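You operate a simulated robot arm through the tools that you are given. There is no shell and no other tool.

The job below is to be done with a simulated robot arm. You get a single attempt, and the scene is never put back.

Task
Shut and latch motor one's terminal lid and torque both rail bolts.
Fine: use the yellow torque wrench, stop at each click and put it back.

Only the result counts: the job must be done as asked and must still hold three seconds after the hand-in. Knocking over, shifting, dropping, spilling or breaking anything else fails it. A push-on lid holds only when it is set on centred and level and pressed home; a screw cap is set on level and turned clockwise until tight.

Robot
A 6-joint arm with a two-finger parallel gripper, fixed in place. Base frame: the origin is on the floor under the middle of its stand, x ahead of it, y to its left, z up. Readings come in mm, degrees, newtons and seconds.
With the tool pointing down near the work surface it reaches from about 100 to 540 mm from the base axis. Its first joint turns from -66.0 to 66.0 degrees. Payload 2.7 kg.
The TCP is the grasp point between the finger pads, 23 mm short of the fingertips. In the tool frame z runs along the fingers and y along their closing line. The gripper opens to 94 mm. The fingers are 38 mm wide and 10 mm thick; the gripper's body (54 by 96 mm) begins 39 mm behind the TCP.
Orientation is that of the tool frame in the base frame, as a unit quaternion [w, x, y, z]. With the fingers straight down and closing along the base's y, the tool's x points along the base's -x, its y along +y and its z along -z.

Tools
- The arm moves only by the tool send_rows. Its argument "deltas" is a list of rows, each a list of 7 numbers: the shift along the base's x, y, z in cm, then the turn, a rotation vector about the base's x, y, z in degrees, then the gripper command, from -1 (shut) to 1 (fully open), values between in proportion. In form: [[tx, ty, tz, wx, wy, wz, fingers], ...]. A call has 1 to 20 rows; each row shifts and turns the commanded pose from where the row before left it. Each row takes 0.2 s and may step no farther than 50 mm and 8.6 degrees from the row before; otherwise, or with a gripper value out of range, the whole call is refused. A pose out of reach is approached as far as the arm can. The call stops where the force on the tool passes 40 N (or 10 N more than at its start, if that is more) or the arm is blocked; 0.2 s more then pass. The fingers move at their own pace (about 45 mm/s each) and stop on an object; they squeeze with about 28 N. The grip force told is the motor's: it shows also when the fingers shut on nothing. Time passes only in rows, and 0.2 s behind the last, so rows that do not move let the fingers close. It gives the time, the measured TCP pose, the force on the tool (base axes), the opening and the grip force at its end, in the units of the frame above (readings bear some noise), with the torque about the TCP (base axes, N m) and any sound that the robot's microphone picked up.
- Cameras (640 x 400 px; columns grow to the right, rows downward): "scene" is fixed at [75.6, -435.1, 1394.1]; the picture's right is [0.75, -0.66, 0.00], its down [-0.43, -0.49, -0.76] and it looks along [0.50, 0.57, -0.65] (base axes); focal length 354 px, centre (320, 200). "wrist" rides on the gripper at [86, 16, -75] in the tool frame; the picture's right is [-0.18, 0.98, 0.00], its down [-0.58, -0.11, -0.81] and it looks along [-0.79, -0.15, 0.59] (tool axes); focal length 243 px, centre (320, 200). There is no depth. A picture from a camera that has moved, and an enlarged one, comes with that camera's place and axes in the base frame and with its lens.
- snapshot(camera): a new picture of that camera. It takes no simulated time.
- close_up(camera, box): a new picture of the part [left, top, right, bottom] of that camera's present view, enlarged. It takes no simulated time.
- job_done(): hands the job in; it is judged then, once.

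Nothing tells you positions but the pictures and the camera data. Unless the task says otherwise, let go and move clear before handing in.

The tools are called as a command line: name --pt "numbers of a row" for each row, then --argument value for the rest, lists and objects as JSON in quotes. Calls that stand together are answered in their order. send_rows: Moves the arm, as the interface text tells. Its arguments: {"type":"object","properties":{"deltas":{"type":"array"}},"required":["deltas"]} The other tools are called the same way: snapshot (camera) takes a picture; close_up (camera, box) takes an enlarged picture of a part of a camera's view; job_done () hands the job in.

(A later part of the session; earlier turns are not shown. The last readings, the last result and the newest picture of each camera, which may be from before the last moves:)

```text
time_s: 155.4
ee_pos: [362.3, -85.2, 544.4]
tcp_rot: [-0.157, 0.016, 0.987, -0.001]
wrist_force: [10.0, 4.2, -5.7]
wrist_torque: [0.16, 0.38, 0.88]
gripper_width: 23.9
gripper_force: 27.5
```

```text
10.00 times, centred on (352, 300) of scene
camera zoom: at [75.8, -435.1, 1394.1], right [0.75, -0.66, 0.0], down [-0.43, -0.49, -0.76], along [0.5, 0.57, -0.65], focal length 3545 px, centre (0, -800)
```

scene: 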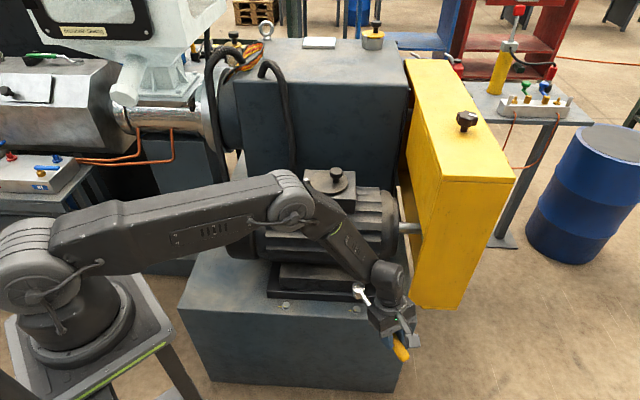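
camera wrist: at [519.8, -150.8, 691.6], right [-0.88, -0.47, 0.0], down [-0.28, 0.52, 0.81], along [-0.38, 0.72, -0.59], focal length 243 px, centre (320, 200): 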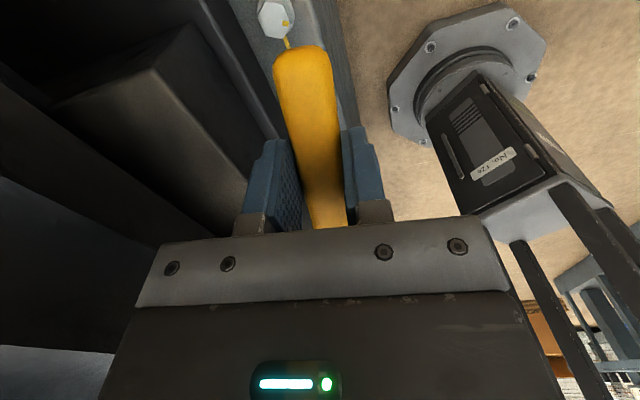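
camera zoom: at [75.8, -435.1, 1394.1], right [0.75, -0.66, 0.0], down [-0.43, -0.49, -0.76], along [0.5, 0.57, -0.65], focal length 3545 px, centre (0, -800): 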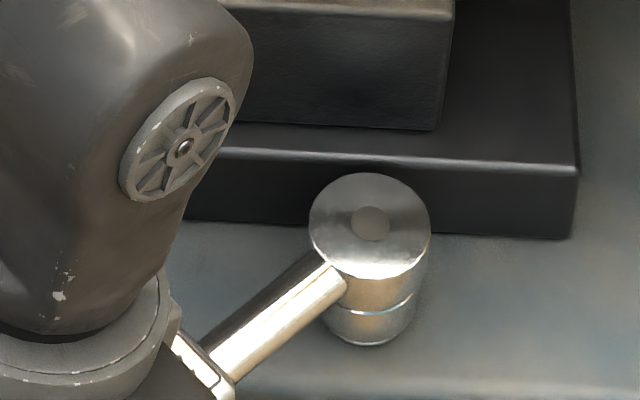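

The light was a brief flash marking the click, so I've stopped at the right point. Now I'll lift the socket off the bolt.

send_rows --pt "0.02 0 0.2 0 0 0 -1" --pt "0 0 0.3 0 0 0 -1" --pt "0 0 0.3 0 0 0 -1" --pt "0 0 0.4 0 0 0 -1" --pt "0 0 0.5 0 0 0 -1" --pt "0 0 1 0 0 0 -1" --pt "0 0 0 0 0 0 -1"

close_up --camera "scene" --box '[320, 280, 384, 320]'

```text
time_s: 157.0
ee_pos: [366.4, -85.6, 571.9]
tcp_rot: [-0.152, 0.017, 0.988, -0.001]
wrist_force: [21.0, 5.5, -11.1]
wrist_torque: [0.33, -0.01, 0.96]
gripper_width: 24.2
gripper_force: 28.6
```

```text
10.00 times, centred on (352, 300) of scene
camera zoom: at [76.0, -435.1, 1394.0], right [0.75, -0.66, 0.0], down [-0.43, -0.49, -0.76], along [0.5, 0.57, -0.65], focal length 3545 px, centre (0, -800)
```

zoom: 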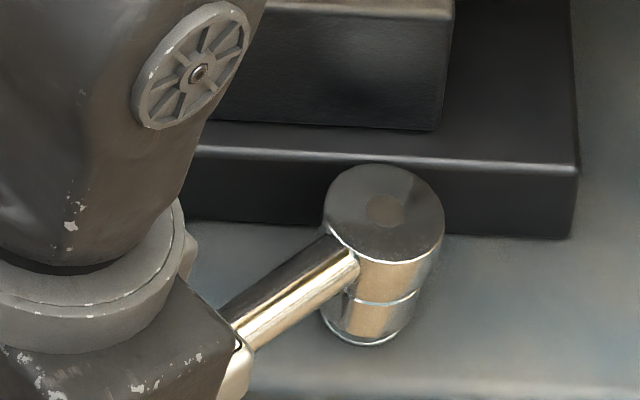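

The socket is gripping the bolt and the wrench has pitched instead of lifting. I'll bring the wrench level again by lowering the handle while rotating the tool, and remove the side load before lifting.

send_rows --pt "-0.1 0 -0.9 0 -3.2 0 -1" --pt "-0.15 0 -0.9 0 -3.2 0 -1" --pt "-0.15 0 -0.8 0 -3 0 -1" --pt "0 0 0 0 0 0 -1"

close_up --camera "scene" --box '[320, 280, 384, 320]'

```text
time_s: 158.0
ee_pos: [358.7, -86.3, 545.6]
tcp_rot: [-0.076, 0.018, 0.997, 0.001]
wrist_force: [7.9, 5.5, -6.1]
wrist_torque: [0.17, 0.36, 0.91]
gripper_width: 24.1
gripper_force: 28.1
```

```text
10.00 times, centred on (352, 300) of scene
camera zoom: at [75.8, -435.1, 1394.1], right [0.75, -0.66, 0.0], down [-0.43, -0.49, -0.76], along [0.5, 0.57, -0.65], focal length 3545 px, centre (0, -800)
```

zoom: 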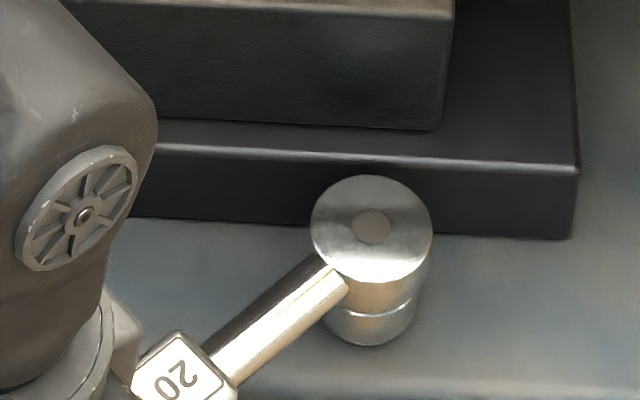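

send_rows --pt "0.03 0.02 0.02 0 0 0 -1" --pt "0 0 0 0 0 0 -1"

send_rows --pt "0.02 0.02 0.0 0 0 0 -1" --pt "0 0 0 0 0 0 -1"

```text
time_s: 158.6
ee_pos: [359.2, -86.4, 546.2]
tcp_rot: [-0.077, 0.018, 0.997, 0.001]
wrist_force: [-1.7, 3.3, -0.4]
wrist_torque: [0.16, -0.15, 0.6]
gripper_width: 23.8
gripper_force: 28.5
```

```text
time_s: 159.2
ee_pos: [359.5, -83.9, 545.4]
tcp_rot: [-0.076, 0.017, 0.997, 0.001]
wrist_force: [-7.2, 4.5, 2.4]
wrist_torque: [0.17, -0.35, 0.62]
gripper_width: 23.9
gripper_force: 27.8
```

send_rows --pt "-0.02 0.035 0.0 0 0 0 -1" --pt "0 0 0 0 0 0 -1"

send_rows --pt "0 0.02 0.05 0 0 0 -1" --pt "0 0 0 0 0 0 -1"

send_rows --pt "0 0 0.1 0 0 0 -1" --pt "0 0 0 0 0 0 -1"

```text
time_s: 159.8
ee_pos: [359.5, -84.3, 546.4]
tcp_rot: [-0.076, 0.017, 0.997, 0.002]
wrist_force: [-3.3, 3.9, -6.7]
wrist_torque: [0.11, 0.95, 0.61]
gripper_width: 23.8
gripper_force: 27.7
```

```text
time_s: 160.4
ee_pos: [359.6, -85.0, 546.8]
tcp_rot: [-0.076, 0.018, 0.997, 0.001]
wrist_force: [-6.5, 3.3, -5.6]
wrist_torque: [0.13, 0.84, 0.43]
gripper_width: 23.6
gripper_force: 27.9
```

```text
time_s: 161.0
ee_pos: [359.3, -82.8, 548.5]
tcp_rot: [-0.075, 0.017, 0.997, 0.001]
wrist_force: [-8.9, 0.5, -6.4]
wrist_torque: [0.04, 0.91, 0.08]
gripper_width: 23.6
gripper_force: 28.2
```

send_rows --pt "-0.03 0 0.0 0 0 0 -1" --pt "0 0 0 0 0 0 -1"

send_rows --pt "0 0 0.1 0 0 0 -1" --pt "0 0 0 0 0 0 -1"

send_rows --pt "0 0 0.1 0 0 0 -1" --pt "0 0 0 0 0 0 -1"

close_up --camera "scene" --box '[320, 280, 384, 320]'

```text
time_s: 161.6
ee_pos: [359.1, -83.8, 546.5]
tcp_rot: [-0.076, 0.017, 0.997, 0.002]
wrist_force: [-11.4, -0.2, -0.9]
wrist_torque: [0.02, 0.33, 0.05]
gripper_width: 23.8
gripper_force: 27.2
```

```text
time_s: 162.2
ee_pos: [358.9, -82.4, 548.0]
tcp_rot: [-0.075, 0.016, 0.997, 0.001]
wrist_force: [-6.2, 0.1, -7.3]
wrist_torque: [0.02, 1.1, 0.07]
gripper_width: 24.0
gripper_force: 27.7
```

```text
time_s: 162.8
ee_pos: [359.5, -82.7, 548.0]
tcp_rot: [-0.074, 0.017, 0.997, 0.001]
wrist_force: [-4.8, 0.3, -6.4]
wrist_torque: [0.03, 0.93, 0.05]
gripper_width: 23.6
gripper_force: 27.9
```

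```text
10.00 times, centred on (352, 300) of scene
camera zoom: at [75.6, -435.1, 1394.1], right [0.75, -0.66, 0.0], down [-0.43, -0.49, -0.76], along [0.5, 0.57, -0.65], focal length 3545 px, centre (0, -800)
```

zoom: 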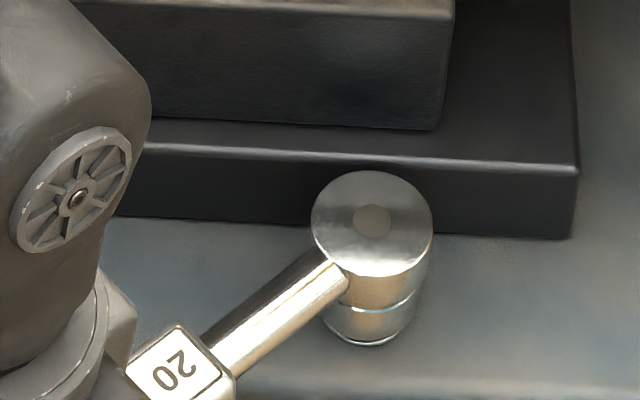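

The head is starting to rise. I'll keep lifting in small steps.

send_rows --pt "-0.01 0 0.1 0 0 0 -1" --pt "0 0 0.1 0 0 0 -1" --pt "0 0 0 0 0 0 -1"

send_rows --pt "0 0 0.1 0 0 0 -1" --pt "0 0 0.1 0 0 0 -1" --pt "0 0 0 0 0 0 -1"

close_up --camera "scene" --box '[320, 280, 384, 320]'

```text
time_s: 163.6
ee_pos: [360.0, -84.2, 551.2]
tcp_rot: [-0.073, 0.016, 0.997, 0.002]
wrist_force: [-2.7, 3.4, -5.0]
wrist_torque: [0.13, 0.57, 0.51]
gripper_width: 23.7
gripper_force: 28.1
```

```text
time_s: 164.4
ee_pos: [359.6, -83.0, 552.9]
tcp_rot: [-0.074, 0.017, 0.997, 0.001]
wrist_force: [-0.8, -0.1, -2.6]
wrist_torque: [-0.01, 0.26, 0.07]
gripper_width: 23.9
gripper_force: 27.9
```

```text
10.00 times, centred on (352, 300) of scene
camera zoom: at [75.6, -435.1, 1394.1], right [0.75, -0.66, 0.0], down [-0.43, -0.49, -0.76], along [0.5, 0.57, -0.65], focal length 3545 px, centre (0, -800)
```

zoom: 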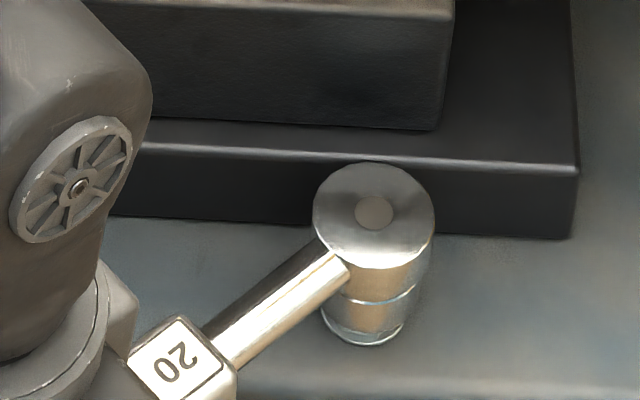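

Forces are back to just the wrench's weight. I'll lift fully clear and look at the bolt's mark.

send_rows --pt "0 0 0.3 0 0 0 -1" --pt "0 0 0.5 0 0 0 -1" --pt "0 0 1 0 0 0 -1" --pt "0 0 1.5 0 0 0 -1" --pt "0 0 1.5 0 0 0 -1" --pt "0 0 0 0 0 0 -1"

close_up --camera "scene" --box '[300, 270, 396, 330]'

close_up --camera "scene" --box '[336, 296, 376, 321]'

```text
time_s: 165.8
ee_pos: [358.7, -83.8, 601.2]
tcp_rot: [-0.075, 0.018, 0.997, 0.003]
wrist_force: [-0.1, -0.1, -1.8]
wrist_torque: [-0.01, 0.2, -0.03]
gripper_width: 23.5
gripper_force: 28.3
```

```text
6.67 times, centred on (348, 300) of scene
camera zoom: at [75.6, -435.1, 1394.1], right [0.75, -0.66, 0.0], down [-0.43, -0.49, -0.76], along [0.5, 0.57, -0.65], focal length 2364 px, centre (133, -467)
```

zoom: 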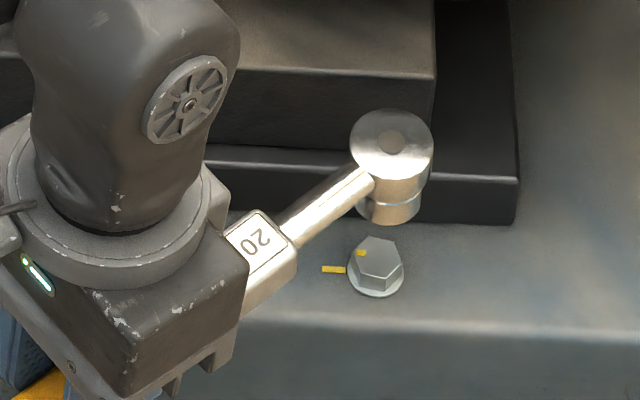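

```text
16.00 times, centred on (356, 308) of scene
camera zoom: at [75.6, -435.1, 1394.1], right [0.75, -0.66, 0.0], down [-0.43, -0.49, -0.76], along [0.5, 0.57, -0.65], focal length 5672 px, centre (-256, -1536)
```

zoom: 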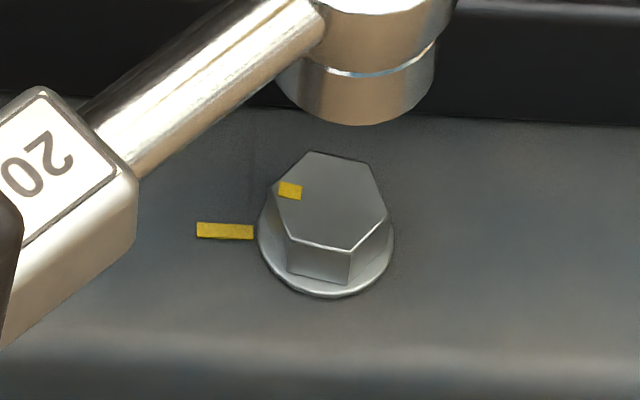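

Bolt 2's mark has moved round from 195° to near the rail mark, so it turned properly and the click was seen. For bolt 1 I'll work from the inner side in two strokes. First I'll check bolt 1's mark after the earlier failed seating, then raise and reposition with the tool's tilt exactly in the arm's plane.

send_rows --pt "0 0 3 0 0 0 -1" --pt "0 0 4 0 0 0 -1" --pt "0 0 4 0 0 0 -1" --pt "0 0 4 0 0 -2.6 -1" --pt "0 0 4 0 0 -2.6 -1" --pt "0 0 4 0 0 -2.5 -1" --pt "0 0 0 0 0 0 -1"

close_up --camera "scene" --box '[266, 294, 306, 319]'

close_up --camera "scene" --box '[336, 296, 376, 321]'

```text
time_s: 167.4
ee_pos: [362.1, -79.8, 833.1]
tcp_rot: [-0.076, 0.084, 0.994, 0.006]
wrist_force: [-0.6, 0.4, -2.7]
wrist_torque: [0.02, 0.18, 0.0]
gripper_width: 23.9
gripper_force: 27.7
```

```text
16.00 times, centred on (286, 306) of scene
camera zoom: at [75.6, -435.1, 1394.1], right [0.75, -0.66, 0.0], down [-0.43, -0.49, -0.76], along [0.5, 0.57, -0.65], focal length 5672 px, centre (864, -1504)
```

zoom: 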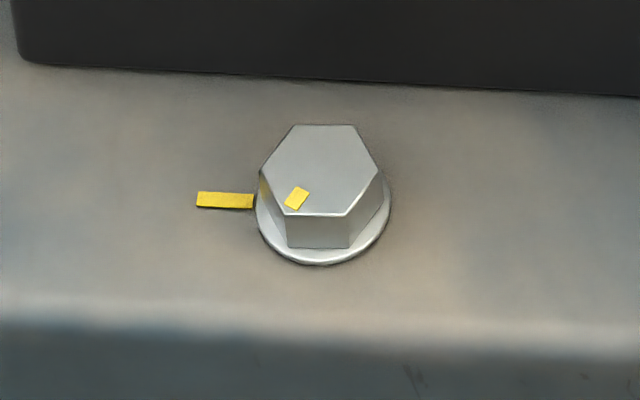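

```text
16.00 times, centred on (356, 308) of scene
camera zoom: at [75.6, -435.1, 1394.1], right [0.75, -0.66, 0.0], down [-0.43, -0.49, -0.76], along [0.5, 0.57, -0.65], focal length 5672 px, centre (-256, -1536)
```

zoom: 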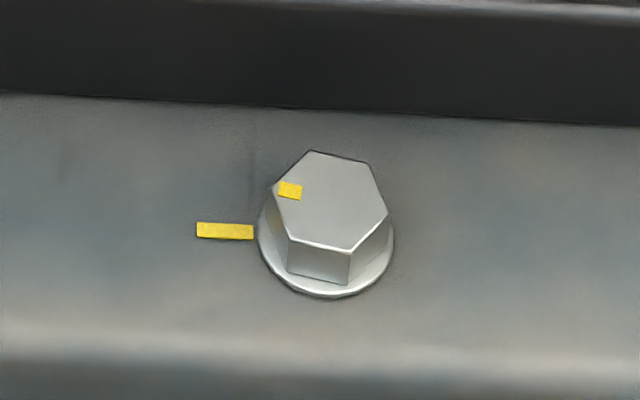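

Bolt 1's mark is still near 195°, so it hasn't moved. The tool's tilt now lies in the arm's own plane at an azimuth of -9.5°. I'll move inward along that plane and step down through the singular zone in large steps, with the head pointing well away from the motor.

send_rows --pt "-3.2 1.09 0 0 0 0 -1" --pt "-3.2 1.09 0 0 0 0 -1" --pt "-3.2 1.09 0 0 0 0 -1" --pt "-3.2 1.09 0 0 0 0 -1" --pt "0 0 0 0 0 0 -1"

send_rows --pt "0 0 -4.9 0 0 0 -1" --pt "0 0 -4.9 0 0 0 -1" --pt "0 0 -4.9 0 0 0 -1" --pt "0 0 -4.9 0 0 0 -1" --pt "0 0 0 0 0 0 -1"

snapshot --camera "scene"

```text
time_s: 168.6
ee_pos: [231.8, -39.2, 835.1]
tcp_rot: [-0.074, 0.084, 0.994, 0.006]
wrist_force: [-0.3, 0.5, -3.4]
wrist_torque: [0.05, 0.16, 0.0]
gripper_width: 23.6
gripper_force: 27.8
```

```text
time_s: 169.8
ee_pos: [233.6, -38.3, 637.5]
tcp_rot: [-0.075, 0.084, 0.994, 0.005]
wrist_force: [-0.2, -0.3, -3.0]
wrist_torque: [0.06, 0.19, -0.01]
gripper_width: 23.9
gripper_force: 28.2
```

```text
taken
```

scene: 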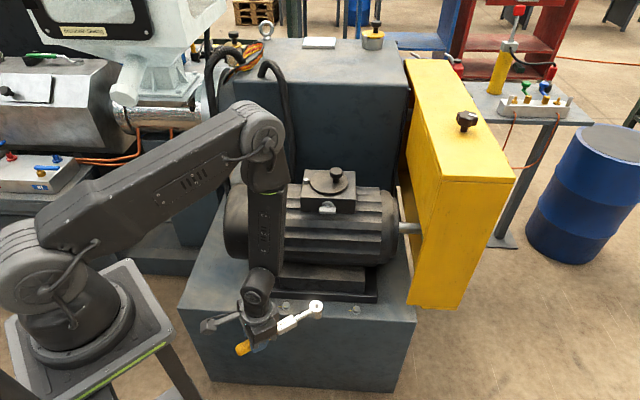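

No limits flagged so far. One more large step should pass the singular point.

send_rows --pt "0 0 -4.9 0 0 0 -1" --pt "0 0 0 0 0 0 -1"

```text
time_s: 170.4
ee_pos: [232.3, -38.2, 588.5]
tcp_rot: [-0.074, 0.085, 0.994, 0.006]
wrist_force: [0.9, 0.8, -3.6]
wrist_torque: [0.01, 0.18, 0.01]
gripper_width: 23.7
gripper_force: 27.8
```

The crossing passed, but at this pitch the working pose would sit close to the singularity. A larger tool pitch, about 25°, avoids it entirely. I'll rest the socket flat on bare plinth between the bolts and pitch the tool about the grip so the handle slips in the pads.

send_rows --pt "1.5 1.08 0 0 0 0 -1" --pt "1.5 1.08 0 0 0 0 -1" --pt "1.5 1.08 0 0 0 0 -1" --pt "1.4 1.08 0 0 0 0 -1" --pt "0 0 0 0 0 0 -1"

close_up --camera "scene" --box '[256, 255, 384, 335]'

```text
time_s: 171.6
ee_pos: [289.9, 3.1, 588.0]
tcp_rot: [-0.075, 0.084, 0.994, 0.006]
wrist_force: [0.3, 0.0, -3.0]
wrist_torque: [0.03, 0.17, 0.01]
gripper_width: 23.9
gripper_force: 27.9
```

```text
5.00 times, centred on (320, 295) of scene
camera zoom: at [75.7, -435.1, 1394.1], right [0.75, -0.66, 0.0], down [-0.43, -0.49, -0.76], along [0.5, 0.57, -0.65], focal length 1773 px, centre (320, -275)
```

zoom: 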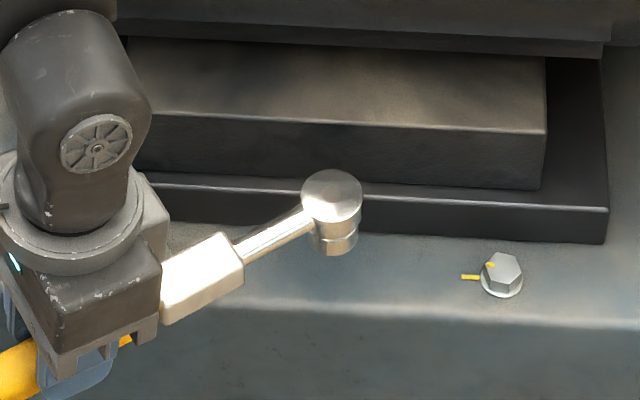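

send_rows --pt "0 0 -2 0 0 0 -1" --pt "0 0 -1.7 0 0 0 -1" --pt "0 0 -0.3 0 0 0 -1" --pt "0 0 0 0 0 0 -1"

send_rows --pt "0 0 -0.2 0 0 0 -1" --pt "0 0 0 0 0 0 -1"

send_rows --pt "0 0 -0.2 0 0 0 -1" --pt "0 0 0 0 0 0 -1"

```text
time_s: 172.6
ee_pos: [291.3, 4.5, 547.2]
tcp_rot: [-0.074, 0.085, 0.994, 0.007]
wrist_force: [1.0, 0.6, -3.6]
wrist_torque: [0.05, 0.2, -0.01]
gripper_width: 23.9
gripper_force: 28.2
```

```text
time_s: 173.2
ee_pos: [291.3, 3.6, 545.5]
tcp_rot: [-0.074, 0.084, 0.994, 0.006]
wrist_force: [0.1, -0.4, -2.7]
wrist_torque: [0.03, 0.14, 0.02]
gripper_width: 23.6
gripper_force: 28.2
```

```text
time_s: 173.8
ee_pos: [291.0, 3.1, 542.6]
tcp_rot: [-0.075, 0.084, 0.994, 0.006]
wrist_force: [-5.0, 1.3, 7.9]
wrist_torque: [-0.14, -1.13, 0.1]
gripper_width: 23.8
gripper_force: 27.9
```

The socket has touched the plinth at TCP z ≈ 543, so the plinth is at about 499. Now I'll pitch the tool about the grip in small steps while the socket stays flat on the plinth.

send_rows --pt "0.076 -0.013 -0.005 0.457 2.68 0 -1" --pt "0.076 -0.013 -0.01 0.457 2.68 0 -1"

close_up --camera "scene" --box '[256, 255, 384, 335]'

```text
time_s: 174.4
ee_pos: [292.4, 3.0, 542.7]
tcp_rot: [-0.122, 0.083, 0.989, 0.009]
wrist_force: [-8.0, 2.3, 8.4]
wrist_torque: [-0.11, -1.15, 0.23]
gripper_width: 23.7
gripper_force: 28.0
```

```text
5.00 times, centred on (320, 295) of scene
camera zoom: at [75.4, -435.1, 1394.1], right [0.75, -0.66, 0.0], down [-0.43, -0.49, -0.76], along [0.5, 0.57, -0.65], focal length 1773 px, centre (320, -275)
```

zoom: 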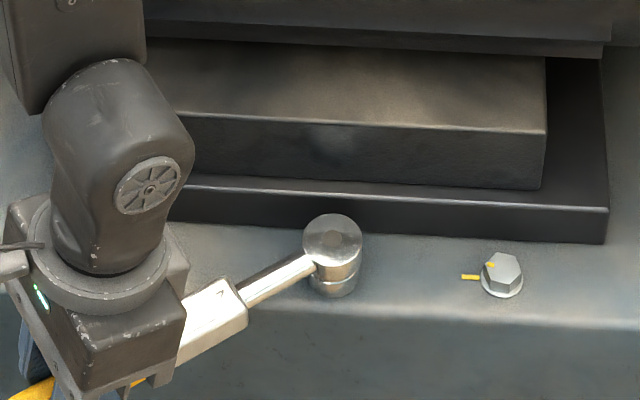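

It's working: the tool pitch is now 14° and the wrench still sits flat. I'll continue to about 25°.

send_rows --pt "0.076 -0.013 -0.02 0.457 2.68 0 -1" --pt "0.076 -0.013 -0.025 0.457 2.68 0 -1" --pt "0.076 -0.013 -0.03 0.457 2.68 0 -1" --pt "0.076 -0.013 -0.04 0.457 2.68 0 -1" --pt "0 0 0 0 0 0 -1"

close_up --camera "scene" --box '[256, 255, 384, 335]'

```text
time_s: 175.6
ee_pos: [295.3, 2.9, 541.7]
tcp_rot: [-0.214, 0.083, 0.973, 0.018]
wrist_force: [-1.8, -0.9, 3.4]
wrist_torque: [-0.23, -0.82, -0.22]
gripper_width: 24.0
gripper_force: 27.6
```

```text
5.00 times, centred on (320, 295) of scene
camera zoom: at [75.5, -435.1, 1394.1], right [0.75, -0.66, 0.0], down [-0.43, -0.49, -0.76], along [0.5, 0.57, -0.65], focal length 1773 px, centre (320, -275)
```

zoom: 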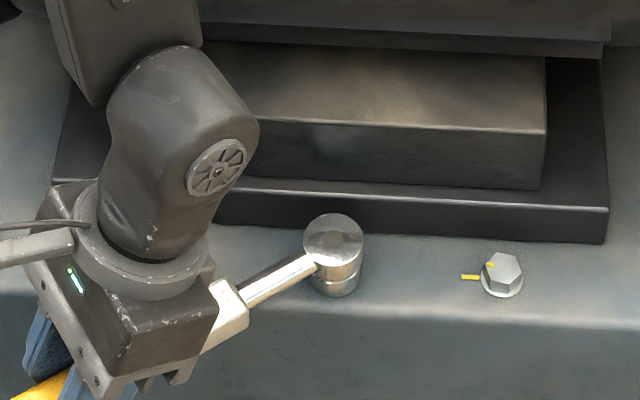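

The tool pitch is 24.7° with the wrench flat. I'll lift, rotate to a 195° heading, and bring the head over bolt 1.

send_rows --pt "0 0 0.5 0 0 0 -1" --pt "0 0 2 0 0 0 -1" --pt "0 0 3 0 0 0 -1" --pt "-1.3 0.2 0 0 0 4 -1" --pt "-1.3 0.2 0 0 0 4 -1" --pt "-1.3 0.25 0 0 0 4 -1" --pt "-1.3 0.25 0 0 0 4 -1" --pt "-1.3 0.25 0 0 0 4 -1" --pt "0 0 0 0 0 3.3 -1" --pt "0 0 0 0 0 0 -1" --pt "0 0 0 0 0 0 -1"

snapshot --camera "scene"

close_up --camera "scene" --box '[262, 270, 302, 295]'

```text
time_s: 178.0
ee_pos: [231.5, 14.3, 598.0]
tcp_rot: [-0.215, -0.116, 0.969, -0.025]
wrist_force: [0.6, 0.8, -2.6]
wrist_torque: [-0.06, 0.21, 0.04]
gripper_width: 24.0
gripper_force: 27.6
```

```text
taken
```

scene: 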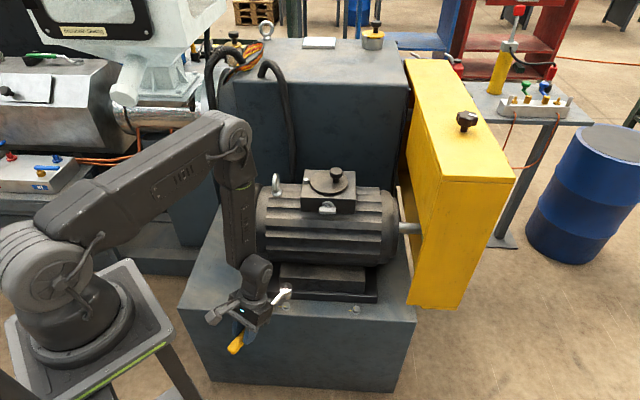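

```text
16.00 times, centred on (282, 282) of scene
camera zoom: at [75.6, -435.1, 1394.1], right [0.75, -0.66, 0.0], down [-0.43, -0.49, -0.76], along [0.5, 0.57, -0.65], focal length 5672 px, centre (928, -1120)
```

zoom: 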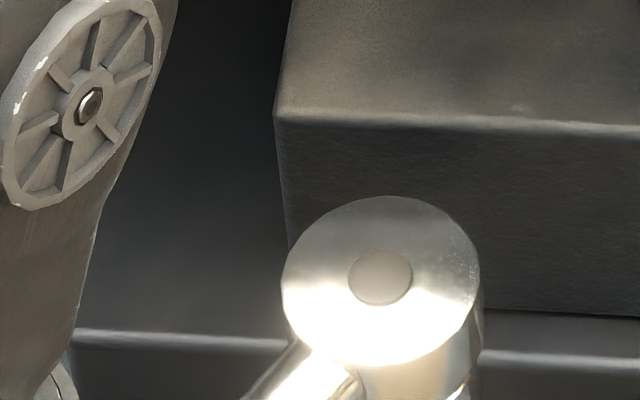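

The head is about 4 mm right of bolt 1's axis. I'll correct, fine-tune the yaw by 2°, and lower to about 9 mm above the bolt.

send_rows --pt "-0.125 -0.16 -1 0 0 1 -1" --pt "-0.125 -0.16 -1 0 0 1 -1" --pt "0 0 -1.4 0 0 0 -1" --pt "0 0 0 0 0 0 -1" --pt "0 0 0 0 0 0 -1"

close_up --camera "scene" --box '[266, 289, 306, 314]'

```text
time_s: 179.2
ee_pos: [227.6, 13.2, 564.0]
tcp_rot: [-0.214, -0.133, 0.967, -0.03]
wrist_force: [0.1, 0.0, -2.7]
wrist_torque: [-0.05, 0.16, 0.02]
gripper_width: 23.7
gripper_force: 28.0
```

```text
16.00 times, centred on (286, 302) of scene
camera zoom: at [75.6, -435.1, 1394.1], right [0.75, -0.66, 0.0], down [-0.43, -0.49, -0.76], along [0.5, 0.57, -0.65], focal length 5672 px, centre (864, -1424)
```

zoom: 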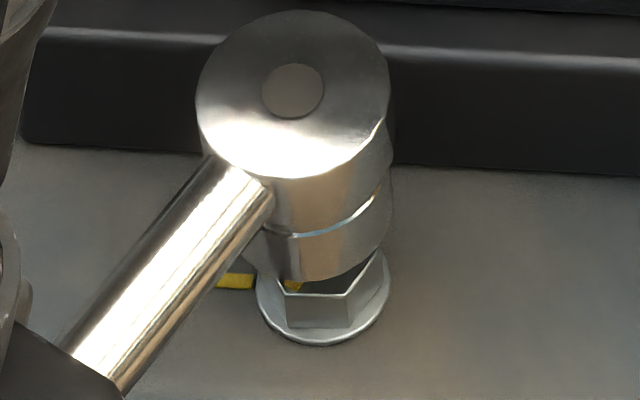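

I need about 1.8 mm to the right and slightly nearer. I'll correct and lower gently.

send_rows --pt "0.095 -0.165 -0.3 0 0 0 -1" --pt "0 0 -0.3 0 0 0 -1" --pt "0 0 0 0 0 0 -1" --pt "0 0 0 0 0 0 -1"

close_up --camera "scene" --box '[266, 289, 306, 314]'

```text
time_s: 180.2
ee_pos: [228.1, 11.0, 555.6]
tcp_rot: [-0.214, -0.132, 0.968, -0.03]
wrist_force: [-0.1, -0.4, -3.2]
wrist_torque: [-0.06, 0.17, 0.02]
gripper_width: 23.9
gripper_force: 27.8
```

```text
16.00 times, centred on (286, 302) of scene
camera zoom: at [75.6, -435.1, 1394.1], right [0.75, -0.66, 0.0], down [-0.43, -0.49, -0.76], along [0.5, 0.57, -0.65], focal length 5672 px, centre (864, -1424)
```

zoom: 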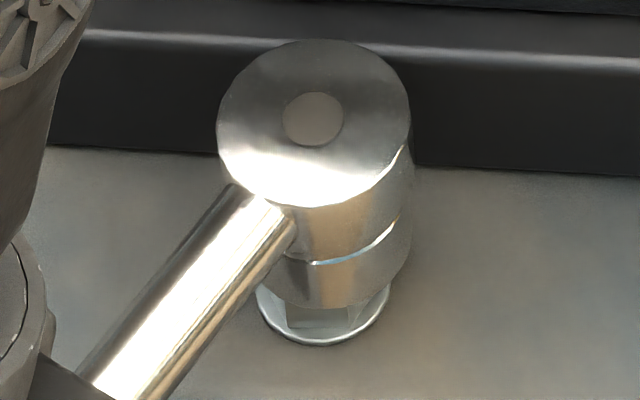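

send_rows --pt "-0.037 0.125 0 0 0 0 -1" --pt "0 0 0 0 0 0 -1" --pt "0 0 -0.1 0 0 0 -1" --pt "0 0 0 0 0 0 -1"

close_up --camera "scene" --box '[266, 289, 306, 314]'

```text
time_s: 181.2
ee_pos: [229.0, 11.1, 554.9]
tcp_rot: [-0.214, -0.132, 0.967, -0.029]
wrist_force: [0.0, 0.6, -3.3]
wrist_torque: [-0.04, 0.17, 0.0]
gripper_width: 23.8
gripper_force: 28.3
```

```text
16.00 times, centred on (286, 302) of scene
camera zoom: at [75.6, -435.1, 1394.1], right [0.75, -0.66, 0.0], down [-0.43, -0.49, -0.76], along [0.5, 0.57, -0.65], focal length 5672 px, centre (864, -1424)
```

zoom: 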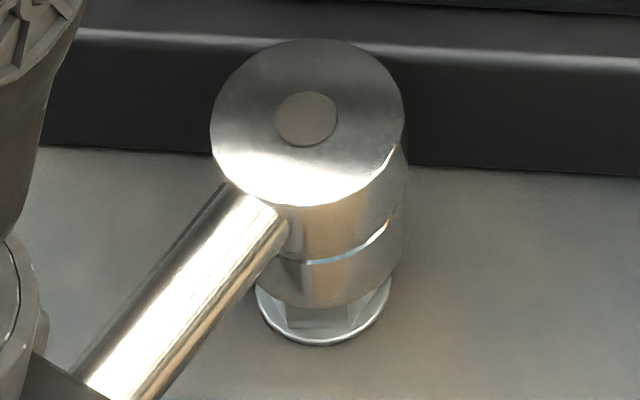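

The alignment now looks right in both directions. I'll lower in 1 mm steps.

send_rows --pt "0 0 -0.1 0 0 0 -1" --pt "0 0 0 0 0 0 -1"

send_rows --pt "0 0 -0.1 0 0 0 -1" --pt "0 0 0 0 0 0 -1"

send_rows --pt "0 0 -0.1 0 0 0 -1" --pt "0 0 0 0 0 0 -1"

send_rows --pt "0 0 -0.1 0 0 0 -1" --pt "0 0 0 0 0 0 -1"

close_up --camera "scene" --box '[266, 289, 306, 314]'

```text
time_s: 181.8
ee_pos: [228.8, 10.7, 554.6]
tcp_rot: [-0.213, -0.134, 0.967, -0.029]
wrist_force: [-1.7, 0.9, 0.4]
wrist_torque: [0.06, -0.18, 0.07]
gripper_width: 23.7
gripper_force: 28.0
```

```text
time_s: 182.4
ee_pos: [229.9, 10.9, 554.1]
tcp_rot: [-0.213, -0.133, 0.967, -0.029]
wrist_force: [-2.8, -0.3, 6.2]
wrist_torque: [0.31, -1.04, -0.01]
gripper_width: 23.9
gripper_force: 27.7
```

```text
time_s: 183.0
ee_pos: [228.5, 10.1, 552.2]
tcp_rot: [-0.214, -0.134, 0.967, -0.03]
wrist_force: [-2.4, 0.3, 4.9]
wrist_torque: [0.28, -0.86, 0.15]
gripper_width: 23.9
gripper_force: 27.5
```

```text
time_s: 183.6
ee_pos: [229.7, 9.9, 551.0]
tcp_rot: [-0.214, -0.133, 0.967, -0.029]
wrist_force: [-3.9, 2.3, 5.8]
wrist_torque: [0.28, -0.81, 0.28]
gripper_width: 23.7
gripper_force: 27.5
```

```text
16.00 times, centred on (286, 302) of scene
camera zoom: at [75.5, -435.1, 1394.1], right [0.75, -0.66, 0.0], down [-0.43, -0.49, -0.76], along [0.5, 0.57, -0.65], focal length 5672 px, centre (864, -1424)
```

zoom: 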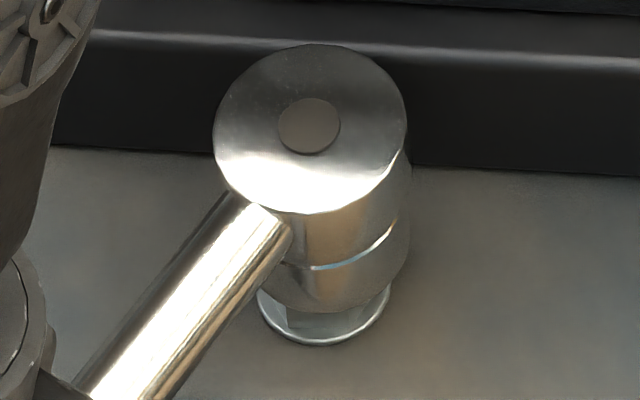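

Contact on the bolt top with a sideways push to the left. I'll yield half a millimetre that way.

send_rows --pt "-0.05 0.045 0.02 0 0 0 -1" --pt "0 0 0 0 0 0 -1"

send_rows --pt "0 0 -0.1 0 0 0 -1" --pt "0 0 0 0 0 0 -1"

close_up --camera "scene" --box '[266, 289, 306, 314]'

```text
time_s: 184.2
ee_pos: [229.5, 11.5, 552.0]
tcp_rot: [-0.213, -0.132, 0.968, -0.028]
wrist_force: [1.2, -4.3, 1.3]
wrist_torque: [0.0, -0.45, -0.42]
gripper_width: 23.6
gripper_force: 27.7
```

```text
time_s: 184.8
ee_pos: [227.9, 10.4, 550.5]
tcp_rot: [-0.212, -0.134, 0.967, -0.03]
wrist_force: [-0.6, 0.3, 5.5]
wrist_torque: [0.29, -1.0, 0.08]
gripper_width: 23.9
gripper_force: 28.6
```

```text
16.00 times, centred on (286, 302) of scene
camera zoom: at [75.5, -435.1, 1394.1], right [0.75, -0.66, 0.0], down [-0.43, -0.49, -0.76], along [0.5, 0.57, -0.65], focal length 5672 px, centre (864, -1424)
```

zoom: 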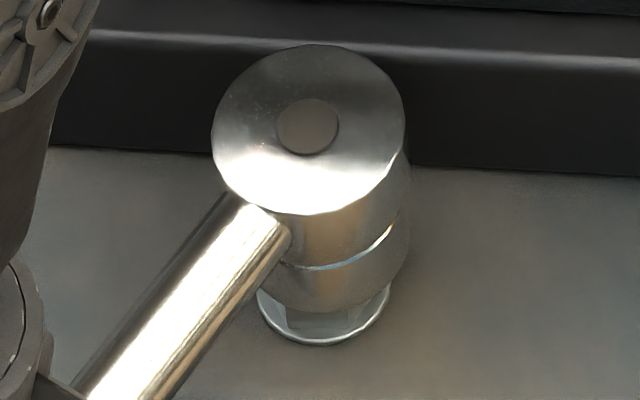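

Still resting on top. The wrench heading reads about 195° against the bolt's roughly 198°, so I'll rotate 3° counter-clockwise about the head and press lightly.

send_rows --pt "0 0 0.1 0 0 0 -1" --pt "0.1 -0.387 0 0 0 1.5 -1" --pt "0.107 -0.387 0 0 0 1.5 -1" --pt "0 0 0 0 0 0 -1"

send_rows --pt "0 0 -0.15 0 0 0 -1" --pt "0 0 0 0 0 0 -1"

close_up --camera "scene" --box '[266, 289, 306, 314]'

```text
time_s: 185.8
ee_pos: [229.7, 2.8, 551.5]
tcp_rot: [-0.213, -0.159, 0.963, -0.036]
wrist_force: [1.4, 0.9, -3.1]
wrist_torque: [-0.08, 0.19, -0.01]
gripper_width: 23.7
gripper_force: 27.3
```

```text
time_s: 186.4
ee_pos: [229.9, 3.4, 550.6]
tcp_rot: [-0.212, -0.158, 0.964, -0.034]
wrist_force: [-2.0, -1.6, 7.4]
wrist_torque: [0.33, -1.08, -0.06]
gripper_width: 23.7
gripper_force: 27.8
```

```text
16.00 times, centred on (286, 302) of scene
camera zoom: at [75.5, -435.2, 1394.1], right [0.75, -0.66, 0.0], down [-0.43, -0.49, -0.76], along [0.5, 0.57, -0.65], focal length 5672 px, centre (864, -1424)
```

zoom: 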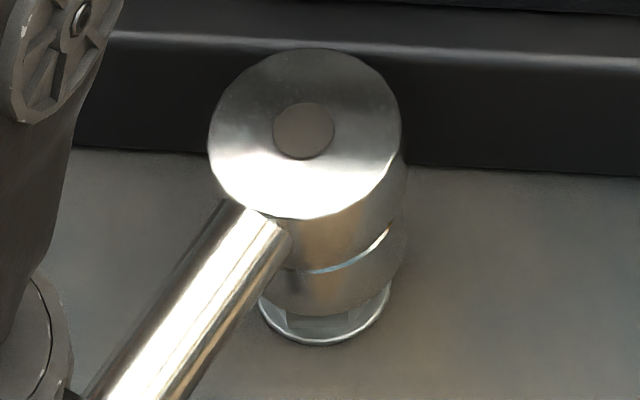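

send_rows --pt "0.045 -0.04 0 0 0 0 -1" --pt "0 0 0 0 0 0 -1"

send_rows --pt "0.035 0.04 0 0 0 0 -1" --pt "0 0 0 0 0 0 -1"

send_rows --pt "0.035 0.04 0 0 0 0 -1" --pt "0 0 0 0 0 0 -1"

close_up --camera "scene" --box '[266, 289, 306, 314]'

```text
time_s: 187.0
ee_pos: [229.0, 2.1, 549.1]
tcp_rot: [-0.213, -0.159, 0.963, -0.036]
wrist_force: [-5.1, -1.1, 4.6]
wrist_torque: [0.28, -0.74, 0.12]
gripper_width: 23.5
gripper_force: 27.8
```

```text
time_s: 187.6
ee_pos: [233.4, 3.3, 549.3]
tcp_rot: [-0.21, -0.159, 0.964, -0.035]
wrist_force: [-1.7, 0.2, -3.0]
wrist_torque: [-0.06, 0.17, 0.02]
gripper_width: 23.8
gripper_force: 28.7
```

```text
time_s: 188.2
ee_pos: [232.0, 3.0, 548.6]
tcp_rot: [-0.213, -0.157, 0.964, -0.035]
wrist_force: [-0.6, 0.6, -2.6]
wrist_torque: [-0.07, 0.17, -0.04]
gripper_width: 23.8
gripper_force: 27.8
```

```text
16.00 times, centred on (286, 302) of scene
camera zoom: at [75.6, -435.1, 1394.1], right [0.75, -0.66, 0.0], down [-0.43, -0.49, -0.76], along [0.5, 0.57, -0.65], focal length 5672 px, centre (864, -1424)
```

zoom: 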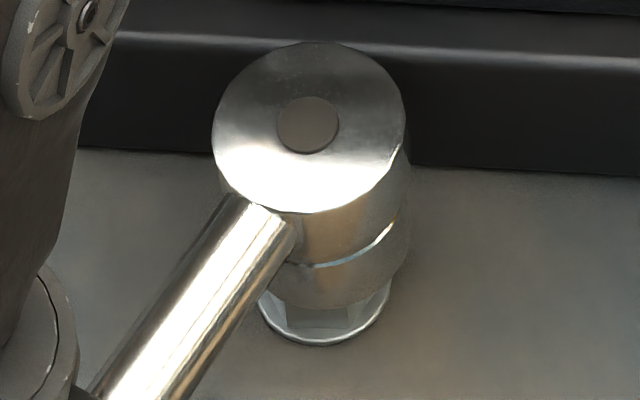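

Contact released after moving forward. I'll lower again here.

send_rows --pt "0 0 -0.1 0 0 0 -1" --pt "0 0 0 0 0 0 -1"

send_rows --pt "0 0 -0.1 0 0 0 -1" --pt "0 0 0 0 0 0 -1"

send_rows --pt "0 0 -0.1 0 0 0 -1" --pt "0 0 0 0 0 0 -1"

close_up --camera "scene" --box '[266, 289, 306, 314]'

```text
time_s: 188.8
ee_pos: [231.0, 2.0, 549.5]
tcp_rot: [-0.212, -0.158, 0.964, -0.036]
wrist_force: [-2.9, 1.0, 5.6]
wrist_torque: [0.43, -0.98, 0.31]
gripper_width: 23.6
gripper_force: 27.5
```

```text
time_s: 189.4
ee_pos: [230.2, 1.6, 547.1]
tcp_rot: [-0.213, -0.158, 0.964, -0.035]
wrist_force: [-3.4, 0.9, 4.9]
wrist_torque: [0.35, -0.76, 0.28]
gripper_width: 23.8
gripper_force: 28.5
```

```text
time_s: 190.0
ee_pos: [231.5, 2.5, 545.6]
tcp_rot: [-0.214, -0.158, 0.963, -0.035]
wrist_force: [-5.6, -1.7, 5.5]
wrist_torque: [0.29, -0.77, 0.01]
gripper_width: 23.8
gripper_force: 28.1
```

```text
16.00 times, centred on (286, 302) of scene
camera zoom: at [75.5, -435.2, 1394.1], right [0.75, -0.66, 0.0], down [-0.43, -0.49, -0.76], along [0.5, 0.57, -0.65], focal length 5672 px, centre (864, -1424)
```

zoom: 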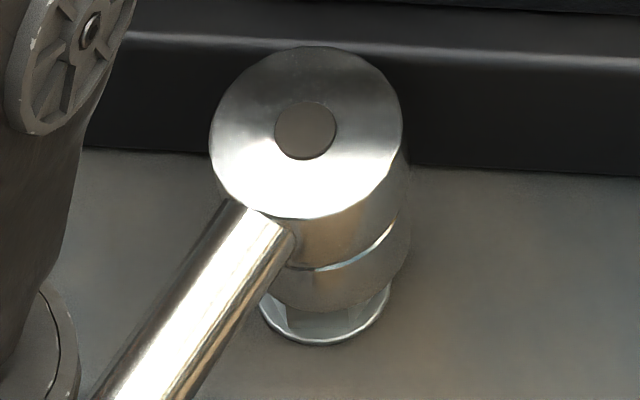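

Lowering is only making the wrench pitch head-up, now about 3°. I'll lift off, level it again, and re-measure carefully.

send_rows --pt "0 0 0.6 0 0 0 -1" --pt "0 0 0.7 0 0 0 -1" --pt "0 0 0 -0.45 1.38 0 -1" --pt "0 0 0 -0.45 1.38 0 -1" --pt "0 0 0 0 0 0 -1" --pt "0 0 0 0 0 0 -1"

close_up --camera "scene" --box '[266, 285, 306, 310]'

close_up --camera "scene" --box '[266, 294, 306, 319]'

```text
time_s: 191.4
ee_pos: [230.7, 3.6, 560.7]
tcp_rot: [-0.237, -0.157, 0.958, -0.038]
wrist_force: [-0.3, 0.2, -2.8]
wrist_torque: [-0.06, 0.11, 0.01]
gripper_width: 23.5
gripper_force: 28.2
```

```text
16.00 times, centred on (286, 298) of scene
camera zoom: at [75.6, -435.1, 1394.1], right [0.75, -0.66, 0.0], down [-0.43, -0.49, -0.76], along [0.5, 0.57, -0.65], focal length 5672 px, centre (864, -1360)
```

zoom: 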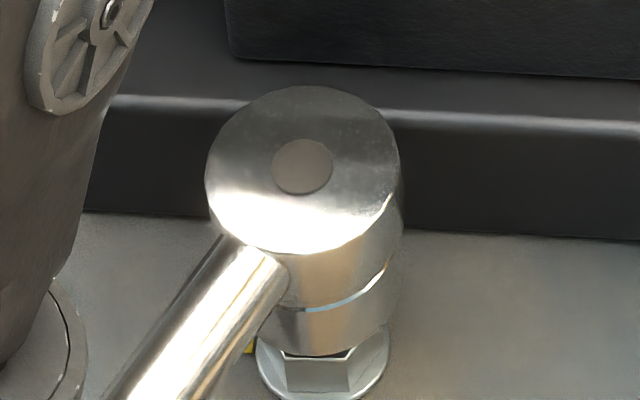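

```text
16.00 times, centred on (286, 306) of scene
camera zoom: at [75.6, -435.1, 1394.1], right [0.75, -0.66, 0.0], down [-0.43, -0.49, -0.76], along [0.5, 0.57, -0.65], focal length 5672 px, centre (864, -1504)
```

zoom: 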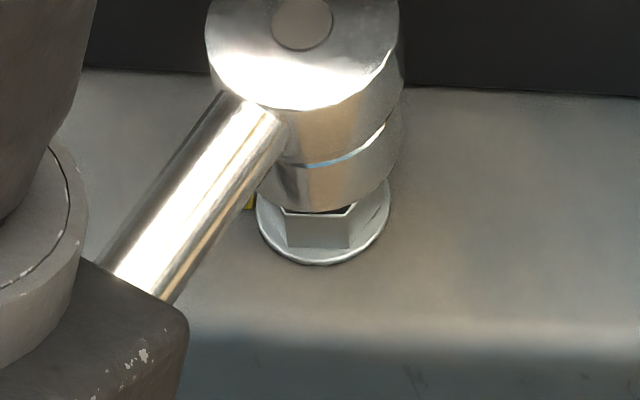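

send_rows --pt "0 0 0.5 -0.31 0.95 0 -1" --pt "0 0 0 -0.31 0.95 0 -1" --pt "0 0 0 0 0 0 -1" --pt "0 0 0 0 0 0 -1"

close_up --camera "scene" --box '[266, 285, 306, 310]'

```text
time_s: 192.4
ee_pos: [231.8, 3.9, 564.6]
tcp_rot: [-0.253, -0.156, 0.954, -0.041]
wrist_force: [0.2, 0.6, -2.7]
wrist_torque: [-0.1, 0.14, -0.01]
gripper_width: 23.8
gripper_force: 27.9
```

```text
16.00 times, centred on (286, 298) of scene
camera zoom: at [75.6, -435.1, 1394.1], right [0.75, -0.66, 0.0], down [-0.43, -0.49, -0.76], along [0.5, 0.57, -0.65], focal length 5672 px, centre (864, -1360)
```

zoom: 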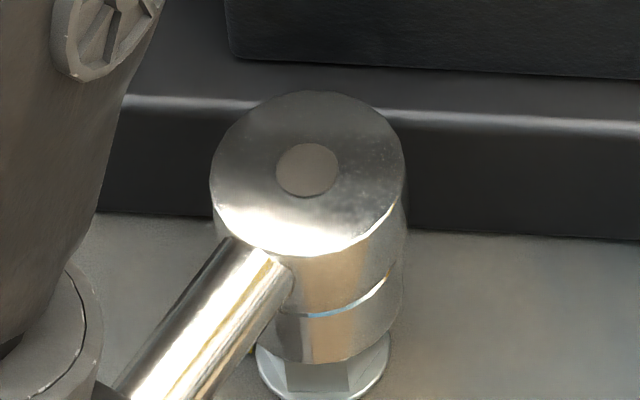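

Now level and laterally aligned. I'll nudge 0.6 mm forward and lower in small steps.

send_rows --pt "0.02 0.06 -0.3 0 0 0 -1" --pt "0 0 0 0 0 0 -1" --pt "0 0 0 0 0 0 -1"

close_up --camera "scene" --box '[266, 285, 306, 310]'

send_rows --pt "0 0 -0.1 0 0 0 -1" --pt "0 0 0 0 0 0 -1"

send_rows --pt "0 0 -0.1 0 0 0 -1" --pt "0 0 0 0 0 0 -1"

send_rows --pt "0 0 -0.08 0 0 0 -1" --pt "0 0 0 0 0 0 -1"

```text
time_s: 193.2
ee_pos: [232.7, 4.2, 562.5]
tcp_rot: [-0.255, -0.156, 0.953, -0.041]
wrist_force: [-0.2, 0.5, -2.5]
wrist_torque: [-0.08, 0.17, 0.0]
gripper_width: 23.9
gripper_force: 28.3
```

```text
16.00 times, centred on (286, 298) of scene
camera zoom: at [75.6, -435.1, 1394.1], right [0.75, -0.66, 0.0], down [-0.43, -0.49, -0.76], along [0.5, 0.57, -0.65], focal length 5672 px, centre (864, -1360)
```

zoom: 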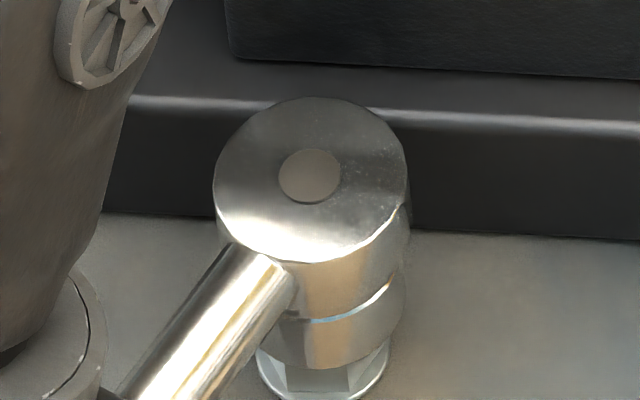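

```text
time_s: 193.8
ee_pos: [231.0, 3.7, 561.1]
tcp_rot: [-0.254, -0.157, 0.953, -0.041]
wrist_force: [0.7, 0.0, -3.1]
wrist_torque: [0.04, 0.18, -0.02]
gripper_width: 24.1
gripper_force: 27.7
```

```text
time_s: 194.4
ee_pos: [232.1, 4.8, 560.1]
tcp_rot: [-0.254, -0.158, 0.953, -0.042]
wrist_force: [0.6, 0.0, -2.3]
wrist_torque: [-0.05, 0.18, -0.01]
gripper_width: 23.8
gripper_force: 27.9
```

```text
time_s: 195.0
ee_pos: [231.6, 3.9, 557.9]
tcp_rot: [-0.254, -0.157, 0.953, -0.042]
wrist_force: [-0.1, 0.7, -3.3]
wrist_torque: [-0.07, 0.14, 0.01]
gripper_width: 23.8
gripper_force: 28.3
```

close_up --camera "scene" --box '[266, 289, 306, 314]'

```text
16.00 times, centred on (286, 302) of scene
camera zoom: at [75.6, -435.1, 1394.1], right [0.75, -0.66, 0.0], down [-0.43, -0.49, -0.76], along [0.5, 0.57, -0.65], focal length 5672 px, centre (864, -1424)
```

zoom: 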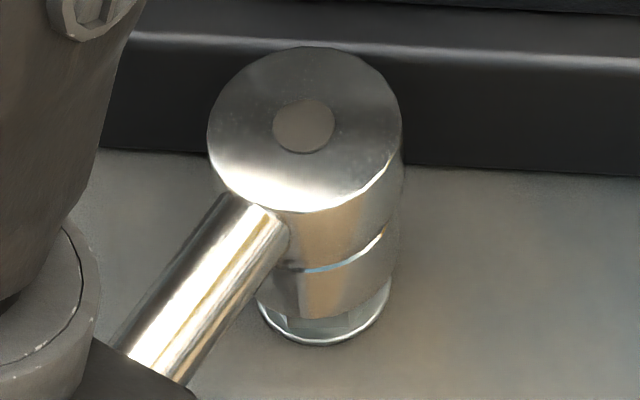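

Rim appears at or just below the bolt top with no contact. Continuing down.

send_rows --pt "0 0 -0.1 0 0 0 -1" --pt "0 0 0 0 0 0 -1"

send_rows --pt "0 0 -0.1 0 0 0 -1" --pt "0 0 0 0 0 0 -1"

send_rows --pt "0 0 -0.1 0 0 0 -1" --pt "0 0 0 0 0 0 -1"

close_up --camera "scene" --box '[266, 289, 306, 314]'

```text
time_s: 195.6
ee_pos: [231.2, 3.3, 559.2]
tcp_rot: [-0.254, -0.157, 0.954, -0.041]
wrist_force: [0.5, -0.1, -2.8]
wrist_torque: [-0.04, 0.18, -0.01]
gripper_width: 23.4
gripper_force: 28.2
```

```text
time_s: 196.2
ee_pos: [232.8, 4.5, 556.8]
tcp_rot: [-0.254, -0.155, 0.954, -0.04]
wrist_force: [0.1, -1.9, -0.9]
wrist_torque: [-0.08, -0.02, -0.21]
gripper_width: 23.8
gripper_force: 28.0
```

```text
time_s: 196.8
ee_pos: [231.7, 5.5, 555.5]
tcp_rot: [-0.254, -0.158, 0.953, -0.042]
wrist_force: [1.0, -1.5, -2.0]
wrist_torque: [-0.1, -0.12, -0.32]
gripper_width: 23.9
gripper_force: 27.8
```

```text
16.00 times, centred on (286, 302) of scene
camera zoom: at [75.6, -435.2, 1394.0], right [0.75, -0.66, 0.0], down [-0.43, -0.49, -0.76], along [0.5, 0.57, -0.65], focal length 5672 px, centre (864, -1424)
```

zoom: 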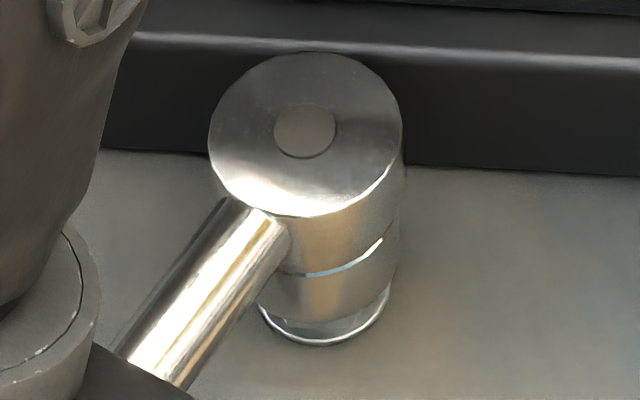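

Light side contact toward -y as it goes on. I'll yield slightly and keep lowering.

send_rows --pt "0.01 -0.045 0 0 0 0 -1" --pt "0 0 -0.1 0 0 0 -1" --pt "0 0 0 0 0 0 -1"

send_rows --pt "0 0 -0.1 0 0 0 -1" --pt "0 0 0 0 0 0 -1"

send_rows --pt "0 0 -0.1 0 0 0 -1" --pt "0 0 0 0 0 0 -1"

close_up --camera "scene" --box '[266, 289, 306, 314]'

```text
time_s: 197.6
ee_pos: [231.7, 4.2, 555.2]
tcp_rot: [-0.255, -0.156, 0.953, -0.041]
wrist_force: [-1.4, -0.2, -2.7]
wrist_torque: [-0.06, 0.2, 0.0]
gripper_width: 23.6
gripper_force: 28.5
```

```text
time_s: 198.2
ee_pos: [232.3, 2.6, 554.4]
tcp_rot: [-0.254, -0.157, 0.954, -0.041]
wrist_force: [-2.7, 0.6, -0.5]
wrist_torque: [0.07, 0.04, 0.23]
gripper_width: 23.9
gripper_force: 27.3
```

```text
time_s: 198.8
ee_pos: [231.8, 3.0, 552.9]
tcp_rot: [-0.254, -0.156, 0.954, -0.041]
wrist_force: [-4.3, -1.0, -0.5]
wrist_torque: [0.07, -0.03, 0.1]
gripper_width: 23.5
gripper_force: 27.7
```

```text
16.00 times, centred on (286, 302) of scene
camera zoom: at [75.5, -435.2, 1394.1], right [0.75, -0.66, 0.0], down [-0.43, -0.49, -0.76], along [0.5, 0.57, -0.65], focal length 5672 px, centre (864, -1424)
```

zoom: 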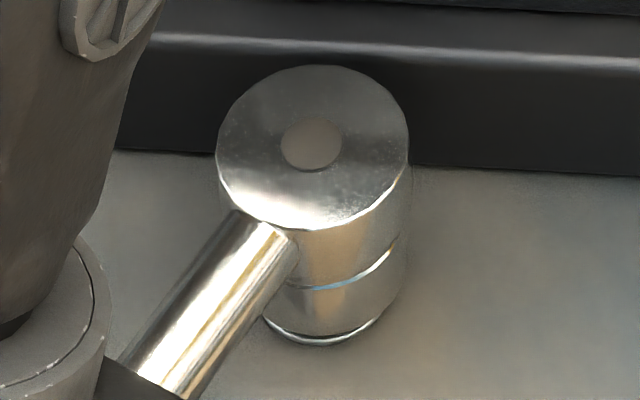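

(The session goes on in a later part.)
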